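You operate a simulated robot arm through the tools that you are given. There is no shell and no other tool.

Carry out the task below with a simulated robot arm. There is one attempt and no reset: what you move stays moved.

## Task
Set the size dial to the black lead's size, crimp its lug and lay it in the steel tray.
Fine: one stroke, fingers clear of the ram; pull the slide out again.

It is judged by the outcome, as a careful person would: the job done as asked, and still so three seconds after it is handed in. It fails if anything else is knocked over, pushed out of place, dropped, spilled or broken.

## Robot
A 7-joint arm with a two-finger parallel gripper, fixed in place. Base frame: the origin is at the foot of the arm, x ahead of it, y to its left, z up. Lengths are in m, angles in degrees, forces in N, time in s.
Its first joint turns from -166.0 to 166.0 degrees. Payload 3.43 kg.
Tool frame: the origin (TCP) lies between the finger pads and is the grasp point; the fingertips stand 0.034 m ahead of it; z points along the fingers, y is the line along which they close. The gripper opens to 0.128 m. The fingers are 0.024 m wide and 0.012 m thick; the gripper's body (0.048 by 0.13 m) begins 0.096 m behind the TCP.
Orientation is that of the tool frame in the base frame, as a unit quaternion [w, x, y, z]. With the fingers straight down and closing along the base's y, the tool's x points along the base's -x, its y along +y and its z along -z.

## Interface
- The arm moves only by the tool apply_moves. Its argument "plan" is a list of rows, each a list of 7 numbers: the turn, a rotation vector about the tool's x, y, z in degrees, then the shift along the tool's x, y, z in m, then the finger opening in m, from 0 to 0.128. In form: [[ax, ay, az, tx, ty, tz, gripper], ...]. A call has 1 to 20 rows; each row is the pose to reach, as a shift and turn from the pose commanded when the call began, along the tool's axes at that moment. Rows are played at 5 a second. More than 0.05 m and 8.6 degrees between two rows, or a gripper value outside its range, and nothing of the call is played. Where a pose cannot be reached the arm comes as near as it can. A force on the tool above 90 N (or 10 N above the force at the start of the call, whichever is more), or a blocked arm, ends the call early, and 0.2 s more pass. Each finger travels about 0.153 m/s and halts on what it meets, pressing with about 28 N; the grip force reading is that of the motor and also rises with nothing between the fingers. The clock runs only during rows and for 0.2 s after the last one: add rows that repeat a pose to give the fingers time. The reply holds the time, the measured pose of the TCP, the force on the tool along the base axes, the opening and the grip force, in the units named above and with some noise, with the torque about the TCP (base axes, N m) and any sound that the robot's microphone picked up.
- Cameras (640 x 400 px; columns grow to the right, rows downward): "scene" is fixed at [0.3985, -0.4984, 1.388]; the picture's right is [0.99, -0.17, 0.00], its down [-0.05, -0.31, -0.95] and it looks along [0.16, 0.94, -0.31] (base axes); focal length 322 px, centre (320, 200). "wrist" rides on the gripper at [0.076, -0.011, -0.16] in the tool frame; the picture's right is [0.15, 0.99, 0.00], its down [-0.88, 0.13, -0.46] and it looks along [-0.45, 0.07, 0.89] (tool axes); focal length 234 px, centre (320, 200). There is no depth. A picture from a camera that has moved, and an enlarged one, comes with that camera's place and axes in the base frame and with its lens.
- camera(camera): a new picture of that camera. It takes no simulated time.
- enlarge(camera, box): a new picture of the part [left, top, right, bottom] of that camera's present view, enlarged. It takes no simulated time.
- job_done(): hands the job in; it is judged then, once.

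Places have to be worked out from the pictures, the camera data and where the tool is seen. Open the gripper and draw the arm clear of the work before you hand the job in, unless the task says otherwise.

The tools are called after "Call:" as name(argument=value, ...) on one line, values as JSON. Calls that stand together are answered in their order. apply_moves: Moves the arm, as the interface text tells. Its arguments: {"type":"object","properties":{"plan":{"type":"array","items":{"type":"array","items":{"type":"number"}}}},"required":["plan"]} The other tools are called the same way: camera (camera) takes a picture; enlarge (camera, box) takes an enlarged picture of a part of a camera's view; job_done () hands the job in.

At the start:

```text
t: 0.0
ee_pos: [0.3137, 0.5126, 1.205]
tool_rot: [-0.001, -0.001, 1.0, 0.0]
wrist_force: [-0.4, 0.4, -1.0]
wrist_torque: [-0.02, -0.02, -0.01]
opening: 0.1283
grip_force: 0.0
```

scene: 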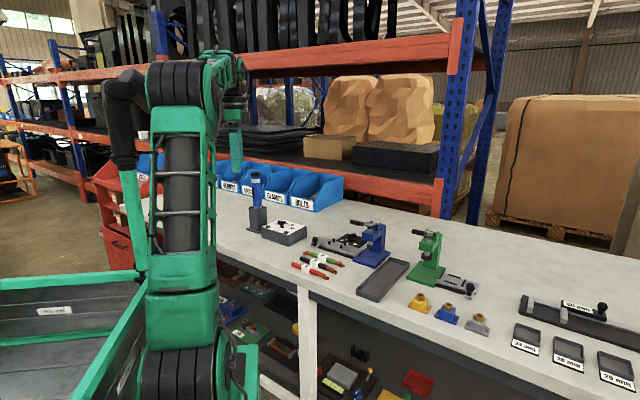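
wrist: 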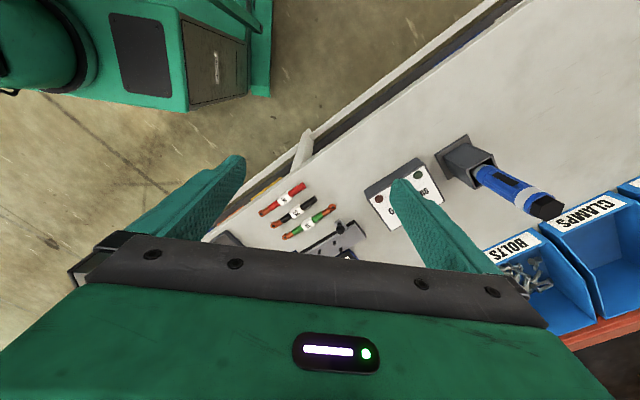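

I start by looking closer at the bench: the leads, the dial box, the crimping press and the tray.

Call:
enlarge(camera="scene", box=[230, 160, 390, 260])

Call:
enlarge(camera="scene", box=[290, 210, 410, 310])

Call:
enlarge(camera="scene", box=[380, 210, 640, 390])

Call:
enlarge(camera="wrist", box=[200, 120, 460, 280])

```text
4.00 times, centred on (310, 210) of scene
camera zoom: at [0.3985, -0.4984, 1.388], right [0.99, -0.17, 0.0], down [-0.05, -0.31, -0.95], along [0.16, 0.94, -0.31], focal length 1290 px, centre (360, 160)
```

zoom: 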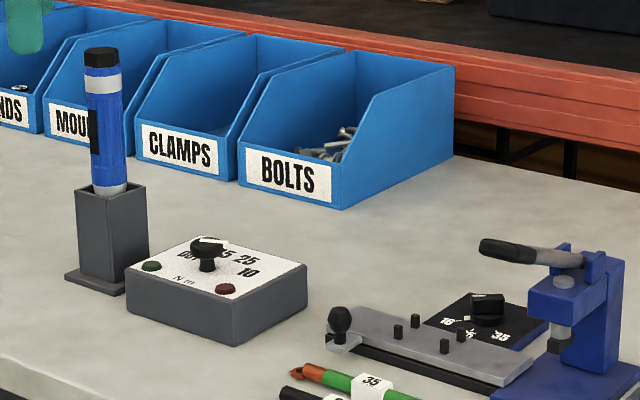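

```text
4.00 times, centred on (350, 260) of scene
camera zoom: at [0.3985, -0.4984, 1.388], right [0.99, -0.17, 0.0], down [-0.05, -0.31, -0.95], along [0.16, 0.94, -0.31], focal length 1290 px, centre (200, -40)
```

zoom: 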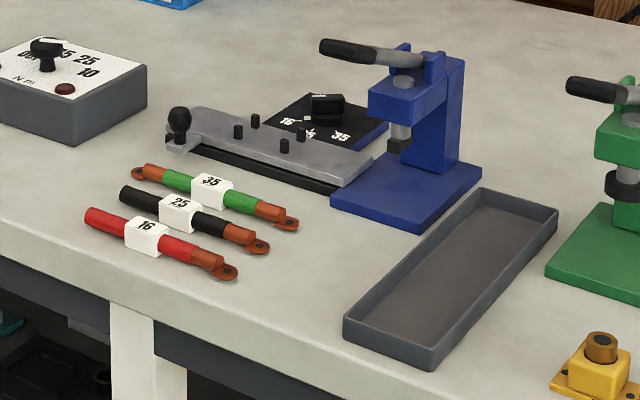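

```text
2.22 times, centred on (510, 300) of scene
camera zoom: at [0.3985, -0.4984, 1.388], right [0.99, -0.17, 0.0], down [-0.05, -0.31, -0.95], along [0.16, 0.94, -0.31], focal length 716 px, centre (-102, -22)
```

zoom: 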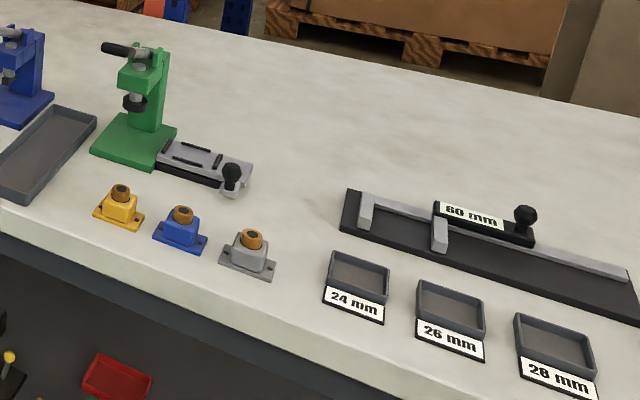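

```text
2.46 times, centred on (330, 200) of wrist
camera zoom: at [0.2389, 0.5016, 1.365], right [-0.15, 0.99, 0.0], down [0.88, 0.13, 0.45], along [0.45, 0.07, -0.89], focal length 576 px, centre (295, 200)
```

zoom: 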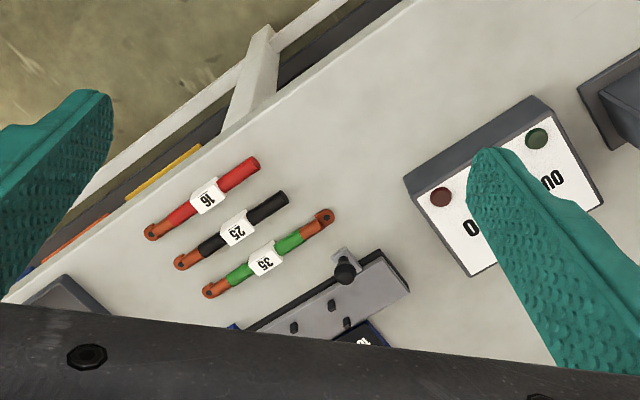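

The black lead is marked 25; from both views I place its lug near (0.606, 0.429, 0.827) and its bare end near (0.507, 0.541), so the bench top is at z≈0.82. I'll swing the wrist camera at its present height over the blue press, turned about 45° to align with the slide.

Call:
apply_moves(plan=[[0, 0, 7.5, -0.023, 0.018, 0, 0.128], [0, 0, 15, -0.046, 0.036, 0, 0.128], [0, 0, 22.5, -0.07, 0.055, 0, 0.128], [0, 0, 30, -0.093, 0.073, 0, 0.128], [0, 0, 37.5, -0.117, 0.092, 0, 0.128], [0, 0, 45, -0.14, 0.11, 0, 0.128], [0, 0, 45, -0.14, 0.11, 0, 0.128]])

Call:
camera(camera="wrist")

Call:
camera(camera="scene")

```text
t: 1.6
ee_pos: [0.4399, 0.6238, 1.21]
tool_rot: [0.005, 0.382, 0.924, 0.002]
wrist_force: [0.0, -1.1, -0.1]
wrist_torque: [0.03, -0.06, -0.01]
opening: 0.128
grip_force: 0.1
out of reach, approached as far as the arm can: row 6
```

```text
taken
camera wrist: at [0.3764, 0.669, 1.3701], right [0.6, 0.8, 0.01], down [0.71, -0.53, 0.46], along [0.38, -0.27, -0.89], focal length 234 px, centre (320, 200)
```

wrist: 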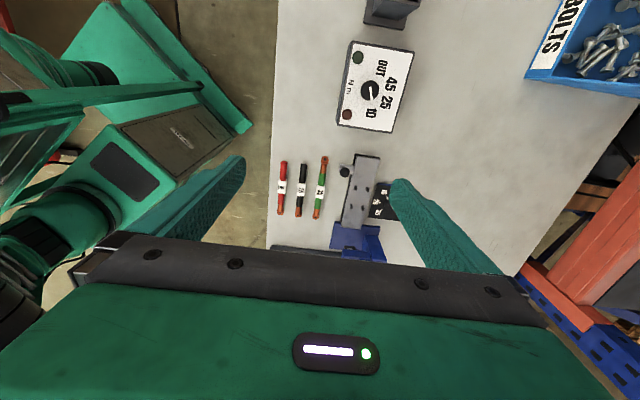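

```text
taken
```

scene: 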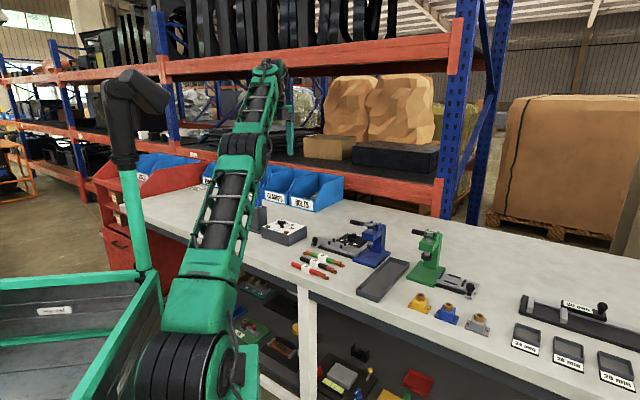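

The bench and leads run along about (0.80, -0.60), i.e. yaw of about -37°. Let me enlarge for detail.

Call:
enlarge(camera="wrist", box=[264, 140, 424, 260])

Call:
enlarge(camera="scene", box=[300, 205, 400, 275])

```text
3.33 times, centred on (344, 200) of wrist
camera zoom: at [0.3764, 0.669, 1.3701], right [0.6, 0.8, 0.01], down [0.71, -0.53, 0.46], along [0.38, -0.27, -0.89], focal length 781 px, centre (240, 200)
```

zoom: 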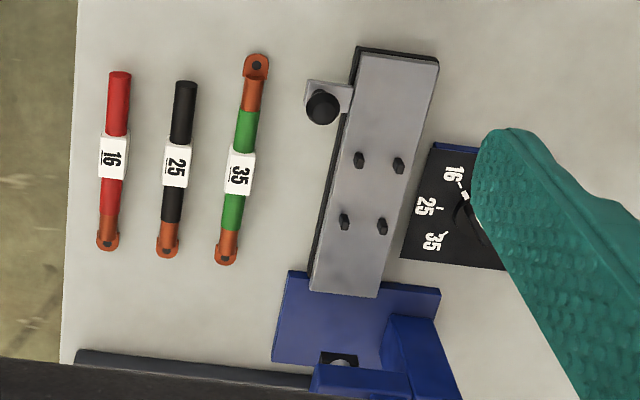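

```text
5.71 times, centred on (350, 240) of scene
camera zoom: at [0.3985, -0.4984, 1.388], right [0.99, -0.17, 0.0], down [-0.05, -0.31, -0.95], along [0.16, 0.94, -0.31], focal length 1842 px, centre (149, -29)
```

zoom: 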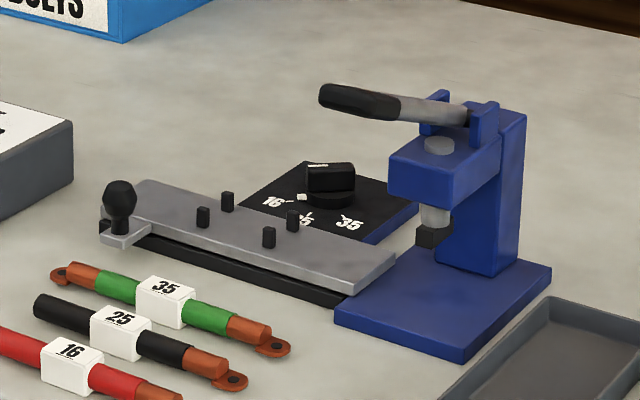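

Leads, slide and bench edge all run at -45°, so the present tool yaw is aligned (d=(0.707,-0.707), n=(0.707,0.707)). The slide's four posts centre near (0.652, 0.593), and the dial pointer seems to be at 16. I'll go lower for a closer look at dial and slide, staying well above the press.

Call:
apply_moves(plan=[[0, 0, 0, -0.018, 0.027, 0.028, 0.128], [0, 0, 0, -0.036, 0.055, 0.057, 0.128], [0, 0, 0, -0.054, 0.083, 0.085, 0.128], [0, 0, 0, -0.072, 0.11, 0.113, 0.128], [0, 0, 0, -0.09, 0.138, 0.142, 0.128], [0, 0, 0, -0.109, 0.165, 0.17, 0.128], [0, 0, 0, -0.109, 0.165, 0.17, 0.128]])

Call:
camera(camera="wrist")

Call:
enlarge(camera="wrist", box=[200, 100, 440, 250])

```text
t: 3.2
ee_pos: [0.6205, 0.6567, 1.0399]
tool_rot: [0.005, 0.383, 0.924, 0.003]
wrist_force: [-0.3, -0.9, 1.7]
wrist_torque: [0.08, 0.02, -0.03]
opening: 0.128
grip_force: 0.1
out of reach, approached as far as the arm can: row 5, 6, 7
```

```text
taken
camera wrist: at [0.5568, 0.7013, 1.1989], right [0.6, 0.8, 0.01], down [0.71, -0.53, 0.46], along [0.38, -0.27, -0.89], focal length 234 px, centre (320, 200)
```

wrist: 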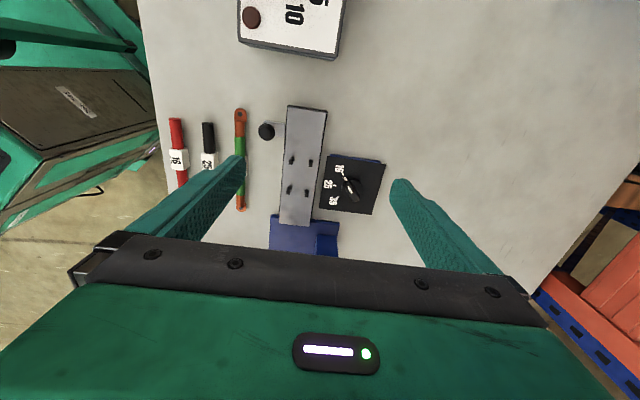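

```text
2.67 times, centred on (320, 175) of wrist
camera zoom: at [0.5568, 0.7013, 1.1989], right [0.6, 0.8, 0.01], down [0.71, -0.53, 0.46], along [0.38, -0.27, -0.89], focal length 624 px, centre (320, 267)
```

zoom: 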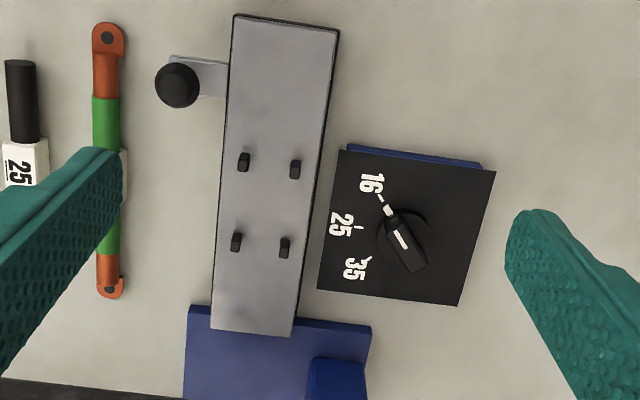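

The pointer is at 16; 25 is the middle tick, counter-clockwise seen from above. I'll enlarge the dial and slide in both views to fix their positions and heights.

Call:
enlarge(camera="scene", box=[335, 220, 383, 250])

Call:
enlarge(camera="scene", box=[310, 215, 390, 265])

Call:
enlarge(camera="wrist", box=[310, 140, 406, 220])

Call:
enlarge(camera="wrist", box=[240, 90, 350, 260])

```text
13.33 times, centred on (359, 235) of scene
camera zoom: at [0.3985, -0.4984, 1.388], right [0.99, -0.17, 0.0], down [-0.05, -0.31, -0.95], along [0.16, 0.94, -0.31], focal length 4298 px, centre (-200, -267)
```

zoom: 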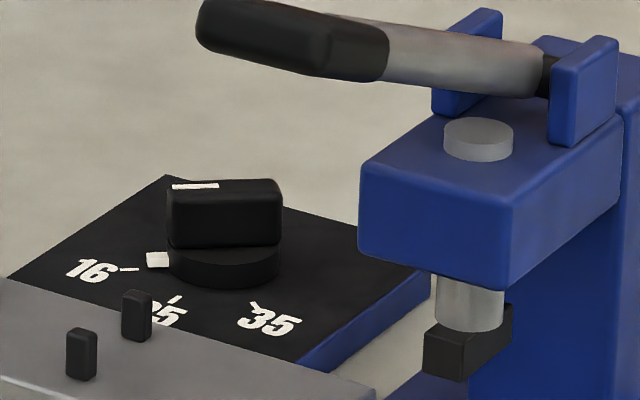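

```text
8.00 times, centred on (350, 240) of scene
camera zoom: at [0.3985, -0.4984, 1.388], right [0.99, -0.17, 0.0], down [-0.05, -0.31, -0.95], along [0.16, 0.94, -0.31], focal length 2579 px, centre (80, -120)
```

zoom: 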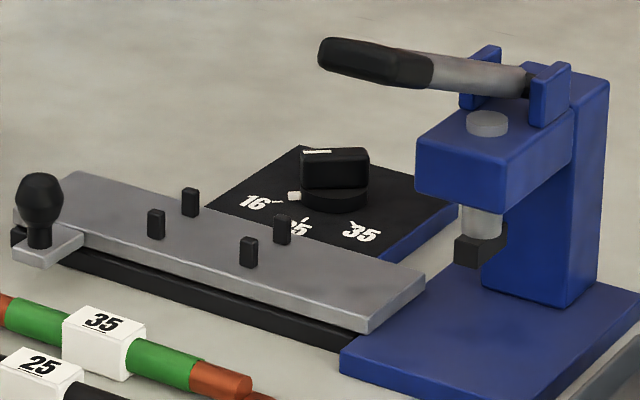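

```text
5.00 times, centred on (358, 180) of wrist
camera zoom: at [0.5568, 0.7013, 1.1989], right [0.6, 0.8, 0.01], down [0.71, -0.53, 0.46], along [0.38, -0.27, -0.89], focal length 1171 px, centre (130, 300)
```

zoom: 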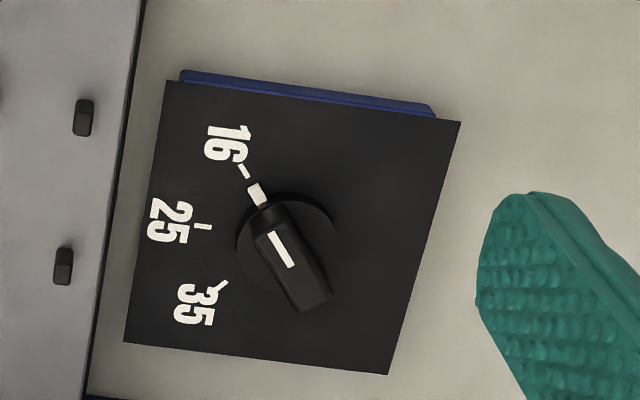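

```text
2.35 times, centred on (295, 175) of wrist
camera zoom: at [0.5568, 0.7013, 1.1989], right [0.6, 0.8, 0.01], down [0.71, -0.53, 0.46], along [0.38, -0.27, -0.89], focal length 551 px, centre (379, 259)
```

zoom: 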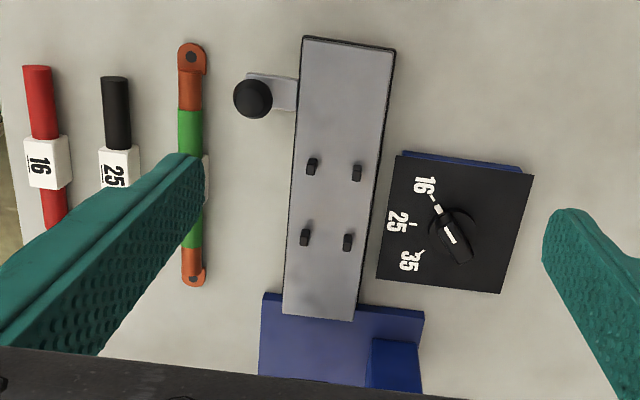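

The dial's centre comes out near (0.723, 0.646), its bar top at z≈0.857 and disc top ≈0.839. The bar points at about 173° (base x axis), 25 is at 225°. I'll turn the tool to yaw ≈5° and hover above the dial, with fingers partly closed, to check the alignment from the wrist camera.

Call:
apply_moves(plan=[[0, 0, -5, 0, 0, 0.03, 0.06], [0, 0, -10, 0, 0, 0.06, 0.06], [0, 0, -18, -0.026, 0.02, 0.06, 0.06], [0, 0, -26, -0.052, 0.04, 0.06, 0.06], [0, 0, -34, -0.079, 0.062, 0.06, 0.06], [0, 0, -40, -0.079, 0.062, 0.06, 0.06], [0, 0, -40, -0.079, 0.062, 0.06, 0.06]])

Call:
camera(camera="wrist")

Call:
enlarge(camera="wrist", box=[240, 110, 400, 230])

```text
t: 4.8
ee_pos: [0.7127, 0.627, 0.9748]
tool_rot: [0.006, 0.044, 0.999, 0.0]
wrist_force: [0.3, 0.4, -0.4]
wrist_torque: [-0.05, -0.04, 0.01]
opening: 0.0601
grip_force: 0.0
out of reach, approached as far as the arm can: row 4, 5, 6, 7
```

```text
taken
camera wrist: at [0.6355, 0.6233, 1.1341], right [-0.06, 1.0, 0.0], down [0.88, 0.05, 0.46], along [0.46, 0.03, -0.89], focal length 234 px, centre (320, 200)
```

wrist: 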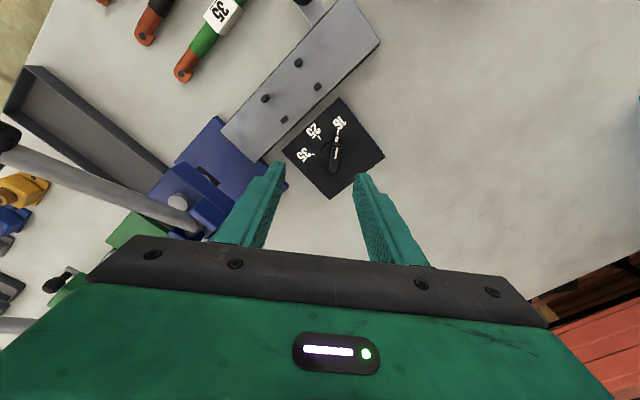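

```text
3.33 times, centred on (320, 170) of wrist
camera zoom: at [0.6355, 0.6233, 1.1341], right [-0.06, 1.0, 0.0], down [0.88, 0.05, 0.46], along [0.46, 0.03, -0.89], focal length 781 px, centre (320, 300)
```

zoom: 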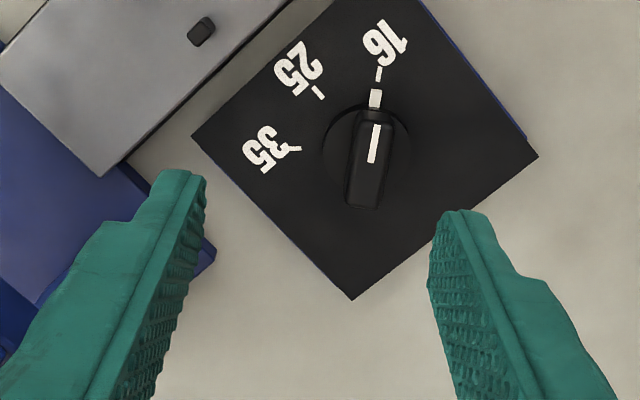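

The tool axis is still a bit short of the dial because of reach at this height. I descend 6 cm straight down, where the reach is longer, and check where it lands (fingertips stay above the dial).

Call:
apply_moves(plan=[[0, 0, -3, 0, 0, 0.02, 0.06], [0, 0, -3, 0, 0, 0.04, 0.06], [0, 0, -3, 0, 0, 0.06, 0.06], [0, 0, -3, 0, 0, 0.06, 0.06]])

Call:
enlarge(camera="wrist", box=[240, 110, 400, 230])

```text
t: 5.8
ee_pos: [0.7129, 0.6249, 0.9131]
tool_rot: [0.005, 0.017, 1.0, 0.001]
wrist_force: [0.6, 0.2, -0.2]
wrist_torque: [0.0, -0.02, 0.0]
opening: 0.06
grip_force: 0.0
```

```text
3.33 times, centred on (320, 170) of wrist
camera zoom: at [0.6351, 0.6155, 1.0726], right [-0.11, 0.99, 0.0], down [0.88, 0.1, 0.47], along [0.46, 0.05, -0.89], focal length 781 px, centre (320, 300)
```

zoom: 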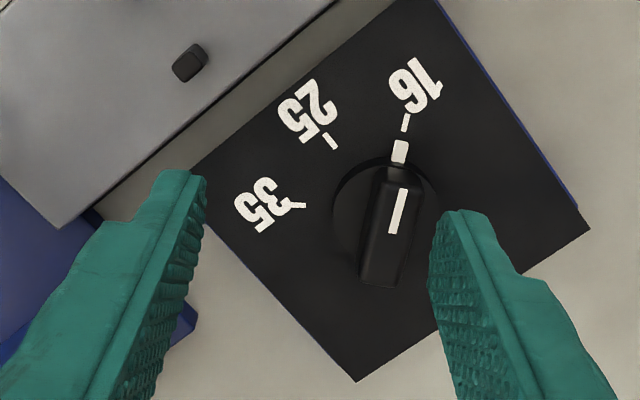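

The dial centre now reads (0.7205, 0.646), bar along about 180°. I shift over it, descend so the tips sit just above the disc, and close on the bar.

Call:
apply_moves(plan=[[0, 0, -1, -0.0075, 0.021, 0, 0.06], [0, 0, -1, -0.0075, 0.021, 0.015, 0.06], [0, 0, -1, -0.0075, 0.021, 0.028, 0.06], [0, 0, -1, -0.0075, 0.021, 0.034, 0.06], [0, 0, -1, -0.0075, 0.021, 0.034, 0.06]])

Call:
enlarge(camera="wrist", box=[240, 110, 400, 230])

Call:
enlarge(camera="scene", box=[310, 205, 406, 265])

```text
t: 7.0
ee_pos: [0.7214, 0.6465, 0.8796]
tool_rot: [0.005, 0.009, 1.0, 0.0]
wrist_force: [-0.6, 0.1, -0.5]
wrist_torque: [0.01, 0.01, 0.0]
opening: 0.0602
grip_force: 0.1
out of reach, approached as far as the arm can: row 1
```

```text
3.33 times, centred on (320, 170) of wrist
camera zoom: at [0.6442, 0.637, 1.0391], right [-0.13, 0.99, 0.0], down [0.88, 0.12, 0.46], along [0.46, 0.06, -0.89], focal length 781 px, centre (320, 300)
```

zoom: 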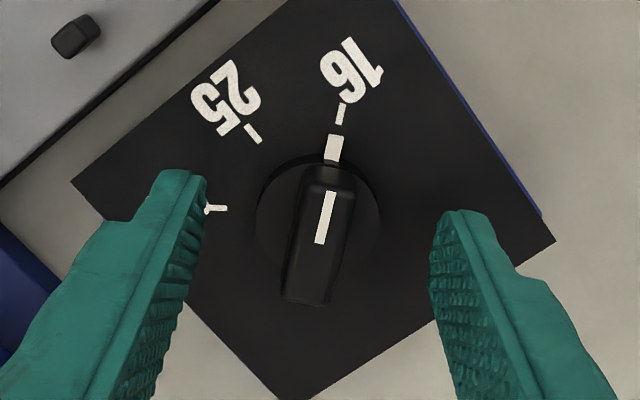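

```text
6.67 times, centred on (358, 235) of scene
camera zoom: at [0.3985, -0.4984, 1.388], right [0.99, -0.17, 0.0], down [-0.05, -0.31, -0.95], along [0.16, 0.94, -0.31], focal length 2149 px, centre (67, -33)
```

zoom: 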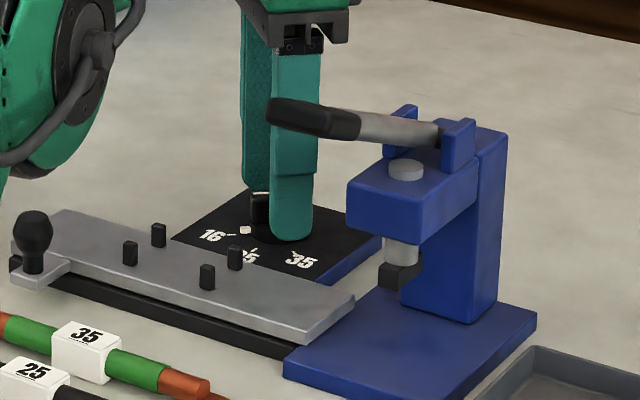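

The bar sits centred between the fingers. I close on it.

Call:
apply_moves(plan=[[0, 0, 0, 0, 0, 0, 0.03], [0, 0, 0, 0, 0, 0, 0.01], [0, 0, 0, 0, 0, 0, 0.008], [0, 0, 0, 0, 0, 0, 0.008]])

Call:
enlarge(camera="wrist", box=[240, 110, 400, 230])

```text
t: 8.0
ee_pos: [0.7221, 0.6463, 0.8791]
tool_rot: [0.005, 0.009, 1.0, -0.001]
wrist_force: [1.0, -5.0, -1.0]
wrist_torque: [-0.15, 0.03, -0.02]
opening: 0.0139
grip_force: 45.2
```

```text
3.33 times, centred on (320, 170) of wrist
camera zoom: at [0.6445, 0.6367, 1.0392], right [-0.13, 0.99, 0.0], down [0.88, 0.11, 0.46], along [0.46, 0.06, -0.89], focal length 781 px, centre (320, 300)
```

zoom: 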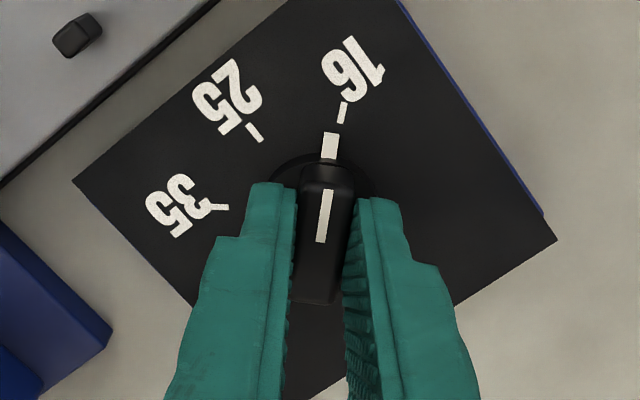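

The bar is gripped (13.9 mm). Now I turn it counter-clockwise seen from above, 45° in small steps.

Call:
apply_moves(plan=[[0, 0, -5, 0, 0, 0, 0.008], [0, 0, -10, 0, 0, 0, 0.008], [0, 0, -15, 0, 0, 0, 0.008], [0, 0, -20, 0, 0, 0, 0.008], [0, 0, -25, 0, 0, 0, 0.008], [0, 0, -30, 0, 0, 0, 0.008], [0, 0, -35, 0, 0, 0, 0.008], [0, 0, -40, 0, 0, 0, 0.008], [0, 0, -45, 0, 0, 0, 0.008], [0, 0, -45, 0, 0, 0, 0.008]])

Call:
enlarge(camera="wrist", box=[240, 110, 400, 230])

Call:
enlarge(camera="scene", box=[310, 205, 406, 265])

```text
t: 10.2
ee_pos: [0.7225, 0.6462, 0.8816]
tool_rot: [0.005, -0.375, 0.927, -0.003]
wrist_force: [-0.4, -31.4, -4.8]
wrist_torque: [-0.25, -0.18, -0.03]
opening: 0.0136
grip_force: 44.6
```

```text
3.33 times, centred on (320, 170) of wrist
camera zoom: at [0.6744, 0.5848, 1.0395], right [-0.79, 0.61, -0.01], down [0.54, 0.71, 0.46], along [0.29, 0.36, -0.89], focal length 781 px, centre (320, 300)
```

zoom: 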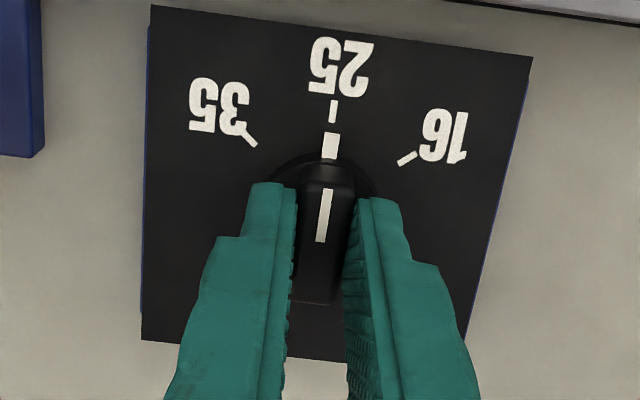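

```text
6.67 times, centred on (358, 235) of scene
camera zoom: at [0.3985, -0.4984, 1.388], right [0.99, -0.17, 0.0], down [-0.05, -0.31, -0.95], along [0.16, 0.94, -0.31], focal length 2149 px, centre (67, -33)
```

zoom: 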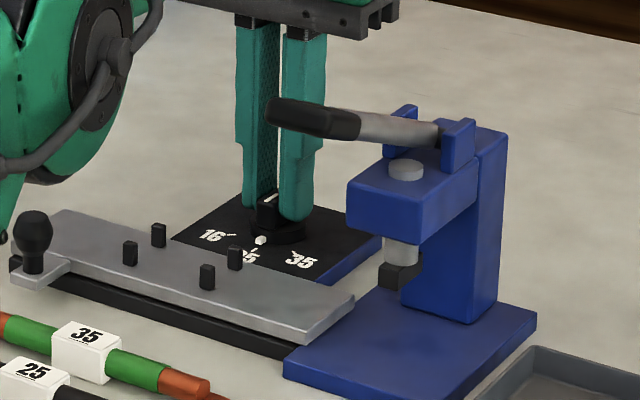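

The pointer now lines up with the 25 tick. I release the bar, rise straight up and verify.

Call:
apply_moves(plan=[[0, 0, 0, 0, 0, 0, 0.03], [0, 0, 0, 0, 0, 0, 0.06], [0, 0, 0, 0, 0, 0, 0.06], [0, 0, 0, 0, 0, -0.03, 0.06], [0, 0, 0, 0, 0, -0.06, 0.06], [0, 0, 0, 0, 0, -0.06, 0.06]])

Call:
enlarge(camera="wrist", box=[240, 90, 400, 210])

Call:
enlarge(camera="scene", box=[334, 216, 382, 250])

```text
t: 11.6
ee_pos: [0.7147, 0.638, 0.9385]
tool_rot: [0.005, -0.375, 0.927, -0.001]
wrist_force: [-0.4, 0.0, 0.4]
wrist_torque: [0.01, 0.0, -0.04]
opening: 0.06
grip_force: 0.0
out of reach, approached as far as the arm can: row 4, 5, 6
```

```text
3.33 times, centred on (320, 150) of wrist
camera zoom: at [0.6678, 0.5773, 1.0972], right [-0.79, 0.61, -0.01], down [0.54, 0.71, 0.46], along [0.29, 0.36, -0.89], focal length 781 px, centre (320, 367)
```

zoom: 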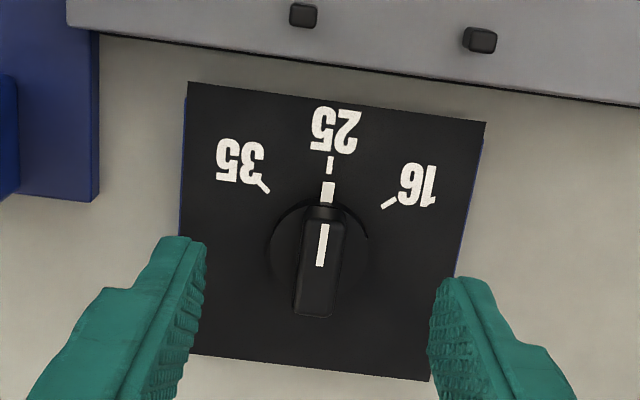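

```text
11.76 times, centred on (358, 233) of scene
camera zoom: at [0.3985, -0.4984, 1.388], right [0.99, -0.17, 0.0], down [-0.05, -0.31, -0.95], along [0.16, 0.94, -0.31], focal length 3793 px, centre (-127, -188)
```

zoom: 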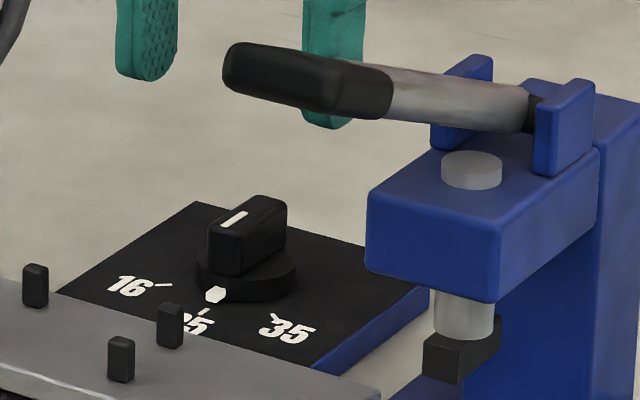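

The dial is on 25. Next is the black lead: I back away from the lever side first, then travel inward above the leads while turning the tool to yaw 45°.

Call:
apply_moves(plan=[[0, 0, 7, 0.01, 0.035, 0, 0.06], [0, 0, 14, 0.03, 0.07, -0.01, 0.06], [0, 0, 21, 0.07, 0.08, -0.04, 0.06], [0, 0, 28, 0.11, 0.08, -0.06, 0.06], [0, 0, 35, 0.15, 0.08, -0.07, 0.06], [0, 0, 42, 0.19, 0.08, -0.07, 0.06], [0, 0, 49, 0.222, 0.06, -0.07, 0.06], [0, 0, 56, 0.222, 0.03, -0.07, 0.06], [0, 0, 63, 0.222, 0.0075, -0.07, 0.06], [0, 0, 70, 0.222, 0.0075, -0.07, 0.06], [0, 0, 77, 0.222, 0.0075, -0.07, 0.06], [0, 0, 84, 0.222, 0.0075, -0.07, 0.06], [0, 0, 89, 0.222, 0.0075, -0.07, 0.06], [0, 0, 89, 0.222, 0.0075, -0.07, 0.06]])

Call:
camera(camera="wrist")

Call:
enlarge(camera="wrist", box=[240, 90, 400, 210])

```text
refused: row 3 steps farther than a row can; nothing moved
```

```text
taken
camera wrist: at [0.6678, 0.5773, 1.0972], right [-0.79, 0.61, -0.01], down [0.54, 0.71, 0.46], along [0.29, 0.36, -0.89], focal length 234 px, centre (320, 200)
```

wrist: 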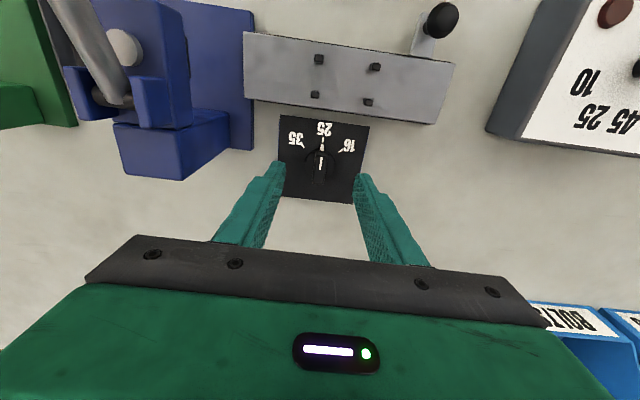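

```text
3.33 times, centred on (320, 150) of wrist
camera zoom: at [0.6678, 0.5773, 1.0972], right [-0.79, 0.61, -0.01], down [0.54, 0.71, 0.46], along [0.29, 0.36, -0.89], focal length 781 px, centre (320, 367)
```

zoom: 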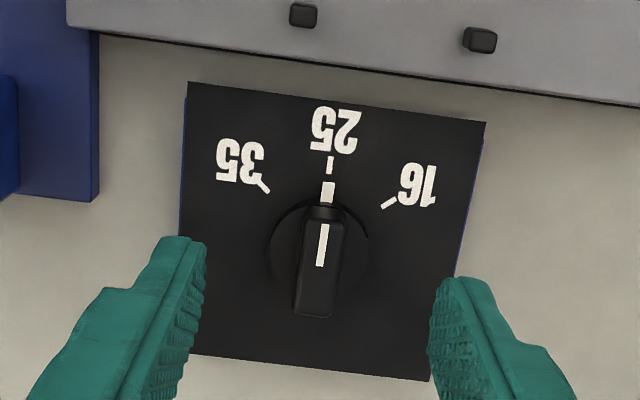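

One step was too long (nothing moved); I resend the same path with shorter steps.

Call:
apply_moves(plan=[[0, 0, 6, 0.01, 0.035, 0, 0.06], [0, 0, 12, 0.03, 0.07, -0.01, 0.06], [0, 0, 18, 0.06, 0.08, -0.03, 0.06], [0, 0, 24, 0.09, 0.08, -0.05, 0.06], [0, 0, 30, 0.12, 0.08, -0.07, 0.06], [0, 0, 36, 0.16, 0.08, -0.07, 0.06], [0, 0, 42, 0.19, 0.08, -0.07, 0.06], [0, 0, 49, 0.222, 0.06, -0.07, 0.06], [0, 0, 56, 0.222, 0.03, -0.07, 0.06], [0, 0, 63, 0.222, 0.0075, -0.07, 0.06], [0, 0, 70, 0.222, 0.0075, -0.07, 0.06], [0, 0, 77, 0.222, 0.0075, -0.07, 0.06], [0, 0, 84, 0.222, 0.0075, -0.07, 0.06], [0, 0, 89, 0.222, 0.0075, -0.07, 0.06], [0, 0, 89, 0.222, 0.0075, -0.07, 0.06]])

Call:
camera(camera="wrist")

Call:
enlarge(camera="wrist", box=[240, 90, 400, 210])

```text
t: 12.2
ee_pos: [0.6464, 0.672, 0.9499]
tool_rot: [0.02, -0.282, 0.959, -0.001]
wrist_force: [70.5, 87.2, -199.8]
wrist_torque: [-3.56, -0.49, -1.68]
opening: 0.0603
grip_force: 0.1
stopped in row 3: the force on the tool passed its limit at 124 N (the readings are from after the stop); the commanded pose is now the measured one
```

```text
taken
camera wrist: at [0.5823, 0.6188, 1.1064], right [-0.66, 0.75, -0.02], down [0.65, 0.58, 0.49], along [0.38, 0.31, -0.87], focal length 234 px, centre (320, 200)
```

wrist: 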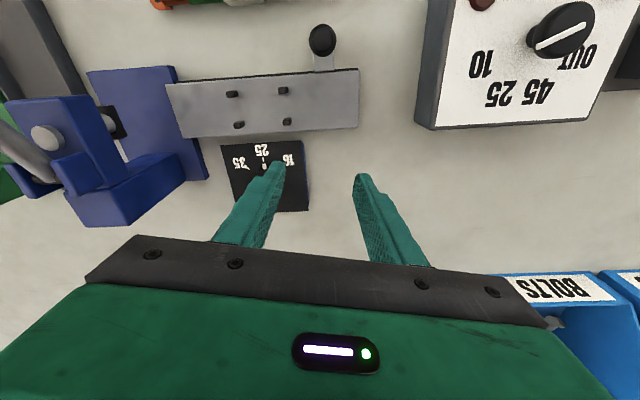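

```text
3.33 times, centred on (320, 150) of wrist
camera zoom: at [0.5823, 0.6188, 1.1064], right [-0.66, 0.75, -0.02], down [0.65, 0.58, 0.49], along [0.38, 0.31, -0.87], focal length 781 px, centre (320, 367)
```

zoom: 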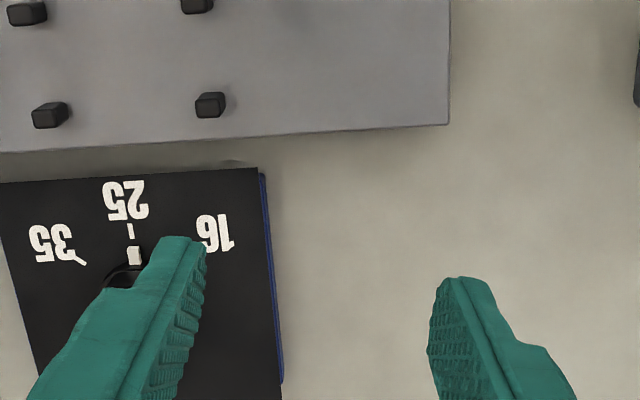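

The tool force spiked — something above was touched, or the arm hit something. I look at the scene before moving.

Call:
camera(camera="scene")

Call:
enlarge(camera="scene", box=[200, 100, 420, 270])

Call:
enlarge(camera="wrist", box=[0, 60, 640, 400])

```text
taken
```

scene: 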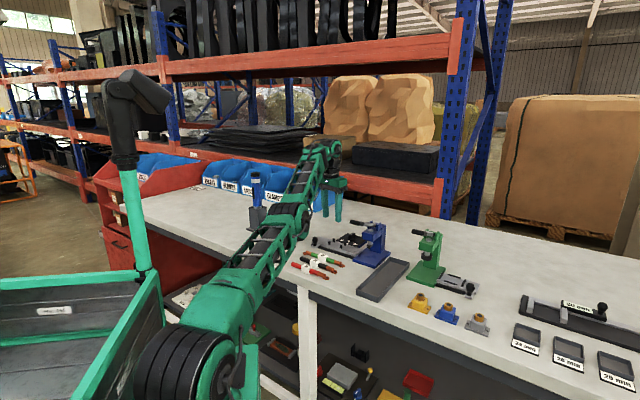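

```text
2.35 times, centred on (310, 185) of scene
camera zoom: at [0.3985, -0.4984, 1.388], right [0.99, -0.17, 0.0], down [-0.05, -0.31, -0.95], along [0.16, 0.94, -0.31], focal length 759 px, centre (344, 235)
```

zoom: 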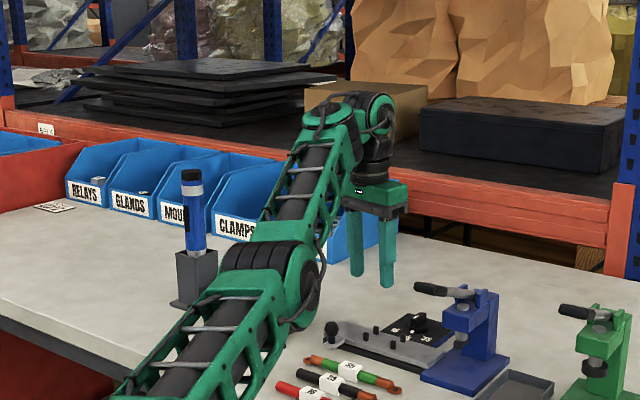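

```text
1.00 times, centred on (320, 230) of wrist (not enlarged: the box is as wide or as high as the picture)
camera zoom: at [0.5823, 0.6188, 1.1064], right [-0.66, 0.75, -0.02], down [0.65, 0.58, 0.49], along [0.38, 0.31, -0.87], focal length 234 px, centre (320, 170)
```

zoom: 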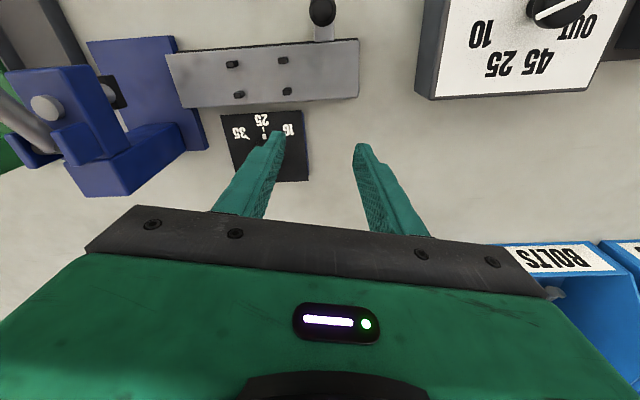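

Nothing visible seems displaced. I hold still for a moment to read the force.

Call:
apply_moves(plan=[[0, 0, 0, 0, 0, 0, 0.06]])

Call:
enlarge(camera="scene", box=[230, 160, 400, 280])

Call:
enlarge(camera="wrist", box=[380, 0, 640, 200])

```text
t: 12.6
ee_pos: [0.6442, 0.6708, 0.9511]
tool_rot: [0.021, -0.284, 0.959, 0.0]
wrist_force: [70.9, 85.9, -201.2]
wrist_torque: [-3.01, -0.41, -1.34]
opening: 0.0599
grip_force: 0.1
```

```text
3.33 times, centred on (315, 220) of scene
camera zoom: at [0.3985, -0.4984, 1.388], right [0.99, -0.17, 0.0], down [-0.05, -0.31, -0.95], along [0.16, 0.94, -0.31], focal length 1075 px, centre (337, 133)
```

zoom: 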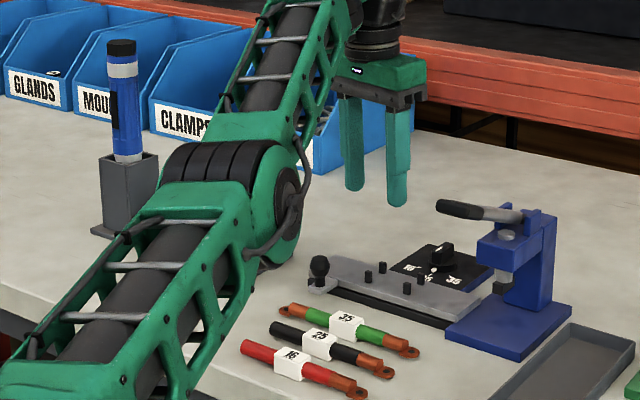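

```text
2.00 times, centred on (510, 100) of wrist
camera zoom: at [0.5811, 0.6188, 1.1076], right [-0.66, 0.75, -0.02], down [0.65, 0.58, 0.49], along [0.38, 0.31, -0.87], focal length 468 px, centre (-60, 400)
```

zoom: 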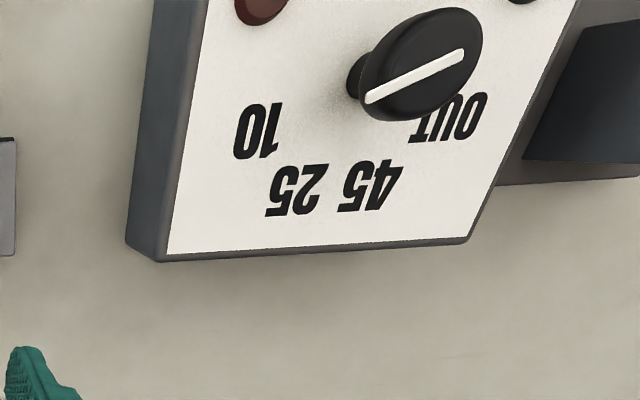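

A steady ~230 N remains while nothing on the bench is near the tool: it looks like the hand has met the arm's own forearm with the camera side turned to the base. I undo the last motion, back to where it was free.

Call:
apply_moves(plan=[[-0.2, 0.5, -3, -0.012, -0.019, 0.003, 0.06], [-0.4, 1.0, -6, -0.024, -0.038, 0.007, 0.06], [-0.6, 1.4, -9, -0.034, -0.055, 0.01, 0.06], [-0.7, 1.7, -11, -0.041, -0.066, 0.0126, 0.06], [-0.7, 1.7, -11, -0.041, -0.066, 0.0126, 0.06]])

Call:
camera(camera="scene")

```text
t: 13.8
ee_pos: [0.713, 0.6369, 0.9428]
tool_rot: [-0.002, -0.375, 0.927, -0.001]
wrist_force: [0.3, -0.9, -0.2]
wrist_torque: [-0.01, -0.01, -0.02]
opening: 0.06
grip_force: 0.0
```

```text
taken
```

scene: 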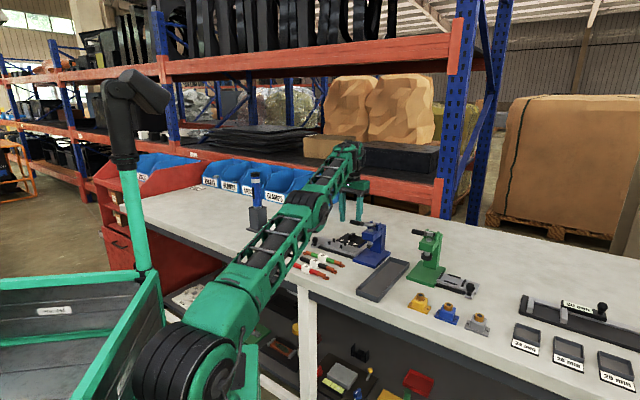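

Free again (forces ≈0), nothing moved. I retrace the route I came by: first turn in place back to yaw ≈0.

Call:
apply_moves(plan=[[0, 0, 7, 0, 0, 0, 0.06], [0, 0, 14, 0, 0, 0, 0.06], [0, 0, 21, 0, 0, 0, 0.06], [0, 0, 28, 0, 0, 0, 0.06], [0, 0, 35, 0, 0, 0, 0.06], [0, 0, 42, 0, 0, 0, 0.06], [0, 0, 49, 0, 0, 0, 0.06], [0, 0, 49, 0, 0, 0, 0.06]])

Call:
enlarge(camera="wrist", box=[240, 90, 400, 210])

```text
t: 15.6
ee_pos: [0.7124, 0.6364, 0.9427]
tool_rot: [-0.002, 0.044, 0.999, -0.002]
wrist_force: [0.2, -0.2, -0.6]
wrist_torque: [-0.02, -0.01, 0.02]
opening: 0.06
grip_force: 0.0
```

```text
3.33 times, centred on (320, 150) of wrist
camera zoom: at [0.6375, 0.6332, 1.1029], right [-0.06, 1.0, 0.0], down [0.89, 0.05, 0.45], along [0.45, 0.02, -0.89], focal length 781 px, centre (320, 367)
```

zoom: 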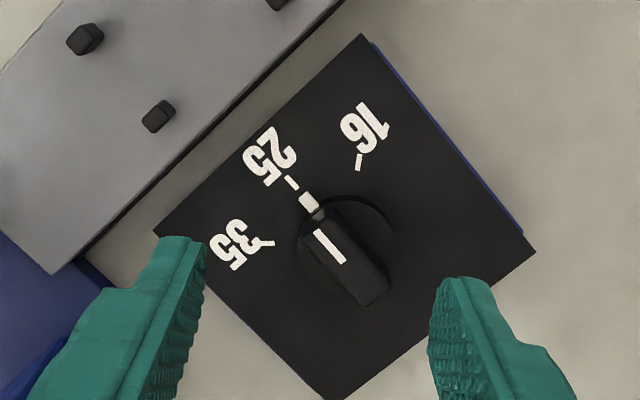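

Dial clearly on 25. Now on to yaw 45° while retreating slightly and rising.

Call:
apply_moves(plan=[[0, 0, 7, 0.008, 0, 0, 0.06], [0, 0, 14, 0.016, -0.001, 0, 0.06], [0, 0, 21, 0.025, -0.002, -0.01, 0.06], [0, 0, 28, 0.034, -0.003, -0.02, 0.06], [0, 0, 35, 0.042, -0.004, -0.035, 0.06], [0, 0, 40, 0.055, -0.005, -0.05, 0.06], [0, 0, 40, 0.055, -0.005, -0.05, 0.06]])

```text
t: 17.2
ee_pos: [0.6578, 0.6356, 0.9925]
tool_rot: [0.0, 0.383, 0.924, -0.002]
wrist_force: [0.0, 0.0, 0.6]
wrist_torque: [-0.01, 0.01, -0.01]
opening: 0.0599
grip_force: 0.0
```

No contact. Now move inward over the black lead at the same height.

Call:
apply_moves(plan=[[0, 0, 0, 0, -0.03, 0, 0.06], [0, 0, 0, -0.005, -0.06, 0, 0.06], [0, 0, 0, -0.01, -0.09, 0, 0.06], [0, 0, 0, -0.015, -0.12, 0, 0.06], [0, 0, 0, -0.023, -0.15, 0, 0.06], [0, 0, 0, -0.031, -0.18, 0, 0.06], [0, 0, 0, -0.031, -0.18, 0, 0.06]])

Call:
camera(camera="wrist")

Call:
enlarge(camera="wrist", box=[240, 90, 400, 210])

Call:
camera(camera="scene")

```text
t: 18.8
ee_pos: [0.5495, 0.4831, 0.9933]
tool_rot: [0.001, 0.382, 0.924, -0.002]
wrist_force: [-0.8, 0.6, -0.1]
wrist_torque: [-0.02, -0.02, -0.01]
opening: 0.0599
grip_force: 0.0
```

```text
taken
camera wrist: at [0.4886, 0.5298, 1.1523], right [0.6, 0.8, 0.0], down [0.72, -0.53, 0.46], along [0.36, -0.27, -0.89], focal length 234 px, centre (320, 200)
```

wrist: 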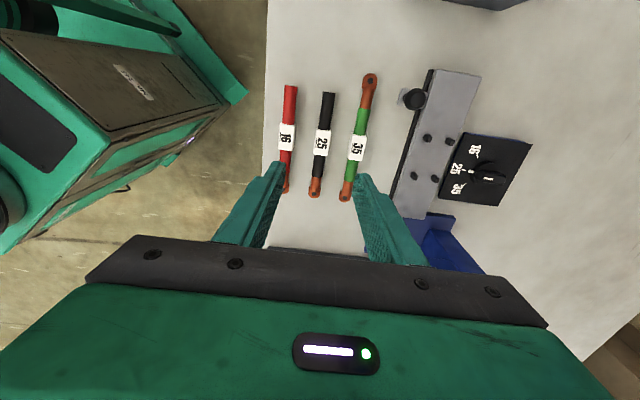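

```text
3.33 times, centred on (320, 150) of wrist
camera zoom: at [0.4886, 0.5298, 1.1523], right [0.6, 0.8, 0.0], down [0.72, -0.53, 0.46], along [0.36, -0.27, -0.89], focal length 781 px, centre (320, 367)
```

zoom: 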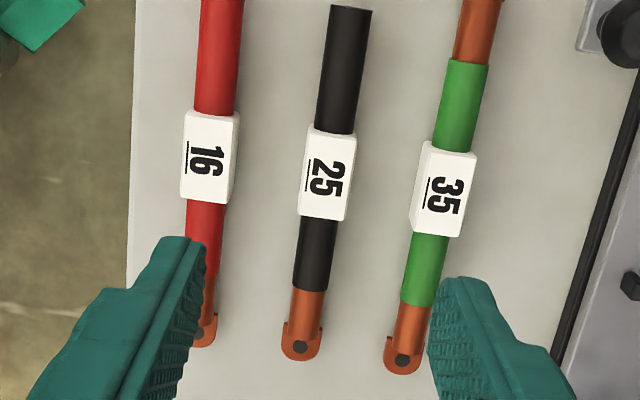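

```text
taken
```

scene: 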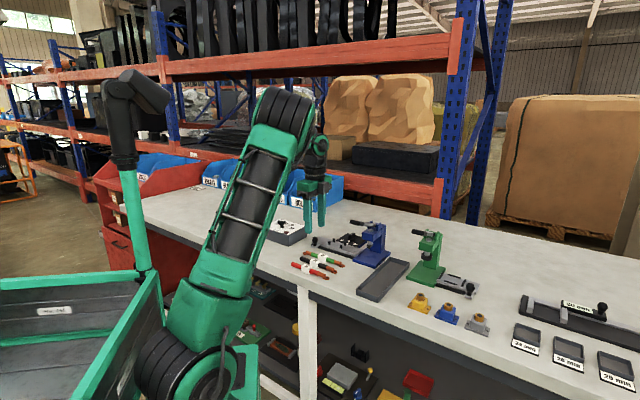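

The black lead's label sits a few mm off the tool axis (about −5 mm along d, +3 mm along n); spacing between labels is ~47 mm, so I use a 34 mm opening. I descend part-way and recheck.

Call:
apply_moves(plan=[[0, 0, 0, 0.005, 0.003, 0, 0.036], [0, 0, 0, 0.005, 0.003, 0.04, 0.036], [0, 0, 0, 0.005, 0.003, 0.08, 0.036], [0, 0, 0, 0.005, 0.003, 0.08, 0.036]])

Call:
enlarge(camera="wrist", box=[240, 90, 400, 210])

Call:
enlarge(camera="scene", box=[290, 200, 370, 280])

```text
t: 19.8
ee_pos: [0.5511, 0.4889, 0.9136]
tool_rot: [0.0, 0.382, 0.924, -0.002]
wrist_force: [-0.7, 0.5, 0.5]
wrist_torque: [-0.03, 0.01, 0.0]
opening: 0.0362
grip_force: 0.1
```

```text
3.33 times, centred on (320, 150) of wrist
camera zoom: at [0.4886, 0.5352, 1.0726], right [0.6, 0.8, 0.0], down [0.71, -0.53, 0.46], along [0.36, -0.27, -0.89], focal length 781 px, centre (320, 367)
```

zoom: 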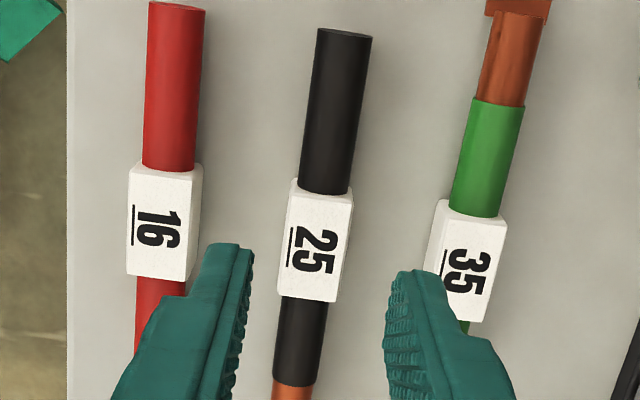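

```text
5.00 times, centred on (330, 240) of scene
camera zoom: at [0.3985, -0.4984, 1.388], right [0.99, -0.17, 0.0], down [-0.05, -0.31, -0.95], along [0.16, 0.94, -0.31], focal length 1612 px, centre (270, 0)
```

zoom: 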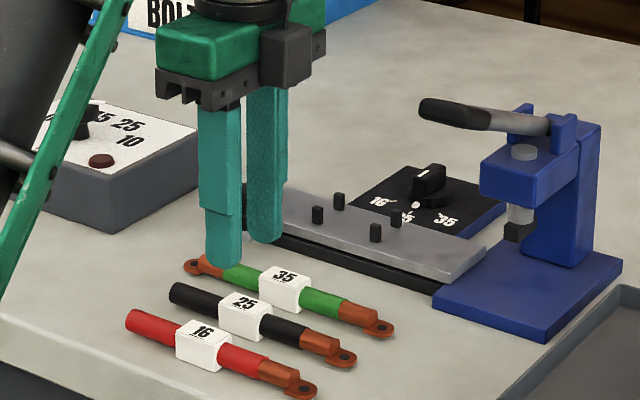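

The tool axis now lines up with the label (within about 1 mm). I descend to grip height with a 32 mm opening and close.

Call:
apply_moves(plan=[[0, 0, 0, 0, -0.001, 0.02, 0.032], [0, 0, 0, 0, -0.001, 0.035, 0.032], [0, 0, 0, 0, -0.001, 0.047, 0.032], [0, 0, 0, 0, -0.001, 0.047, 0.032]])

Call:
enlarge(camera="wrist", box=[240, 110, 400, 230])

Call:
enlarge(camera="scene", box=[290, 230, 350, 280])

```text
t: 20.8
ee_pos: [0.5496, 0.4879, 0.865]
tool_rot: [0.0, 0.383, 0.924, -0.002]
wrist_force: [-0.2, 0.4, 0.3]
wrist_torque: [0.01, -0.02, 0.02]
opening: 0.032
grip_force: 0.1
```

```text
3.33 times, centred on (320, 170) of wrist
camera zoom: at [0.4877, 0.5345, 1.0243], right [0.6, 0.8, 0.0], down [0.72, -0.53, 0.46], along [0.36, -0.27, -0.89], focal length 781 px, centre (320, 300)
```

zoom: 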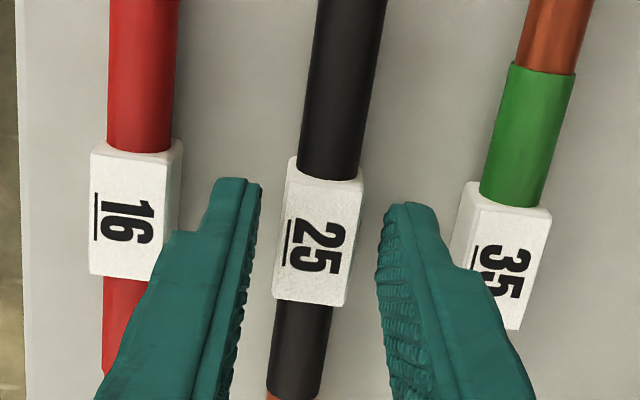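

```text
8.00 times, centred on (320, 255) of scene
camera zoom: at [0.3985, -0.4984, 1.388], right [0.99, -0.17, 0.0], down [-0.05, -0.31, -0.95], along [0.16, 0.94, -0.31], focal length 2579 px, centre (320, -240)
```

zoom: 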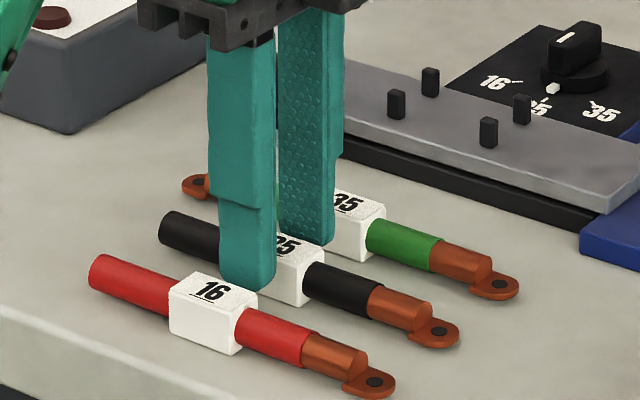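

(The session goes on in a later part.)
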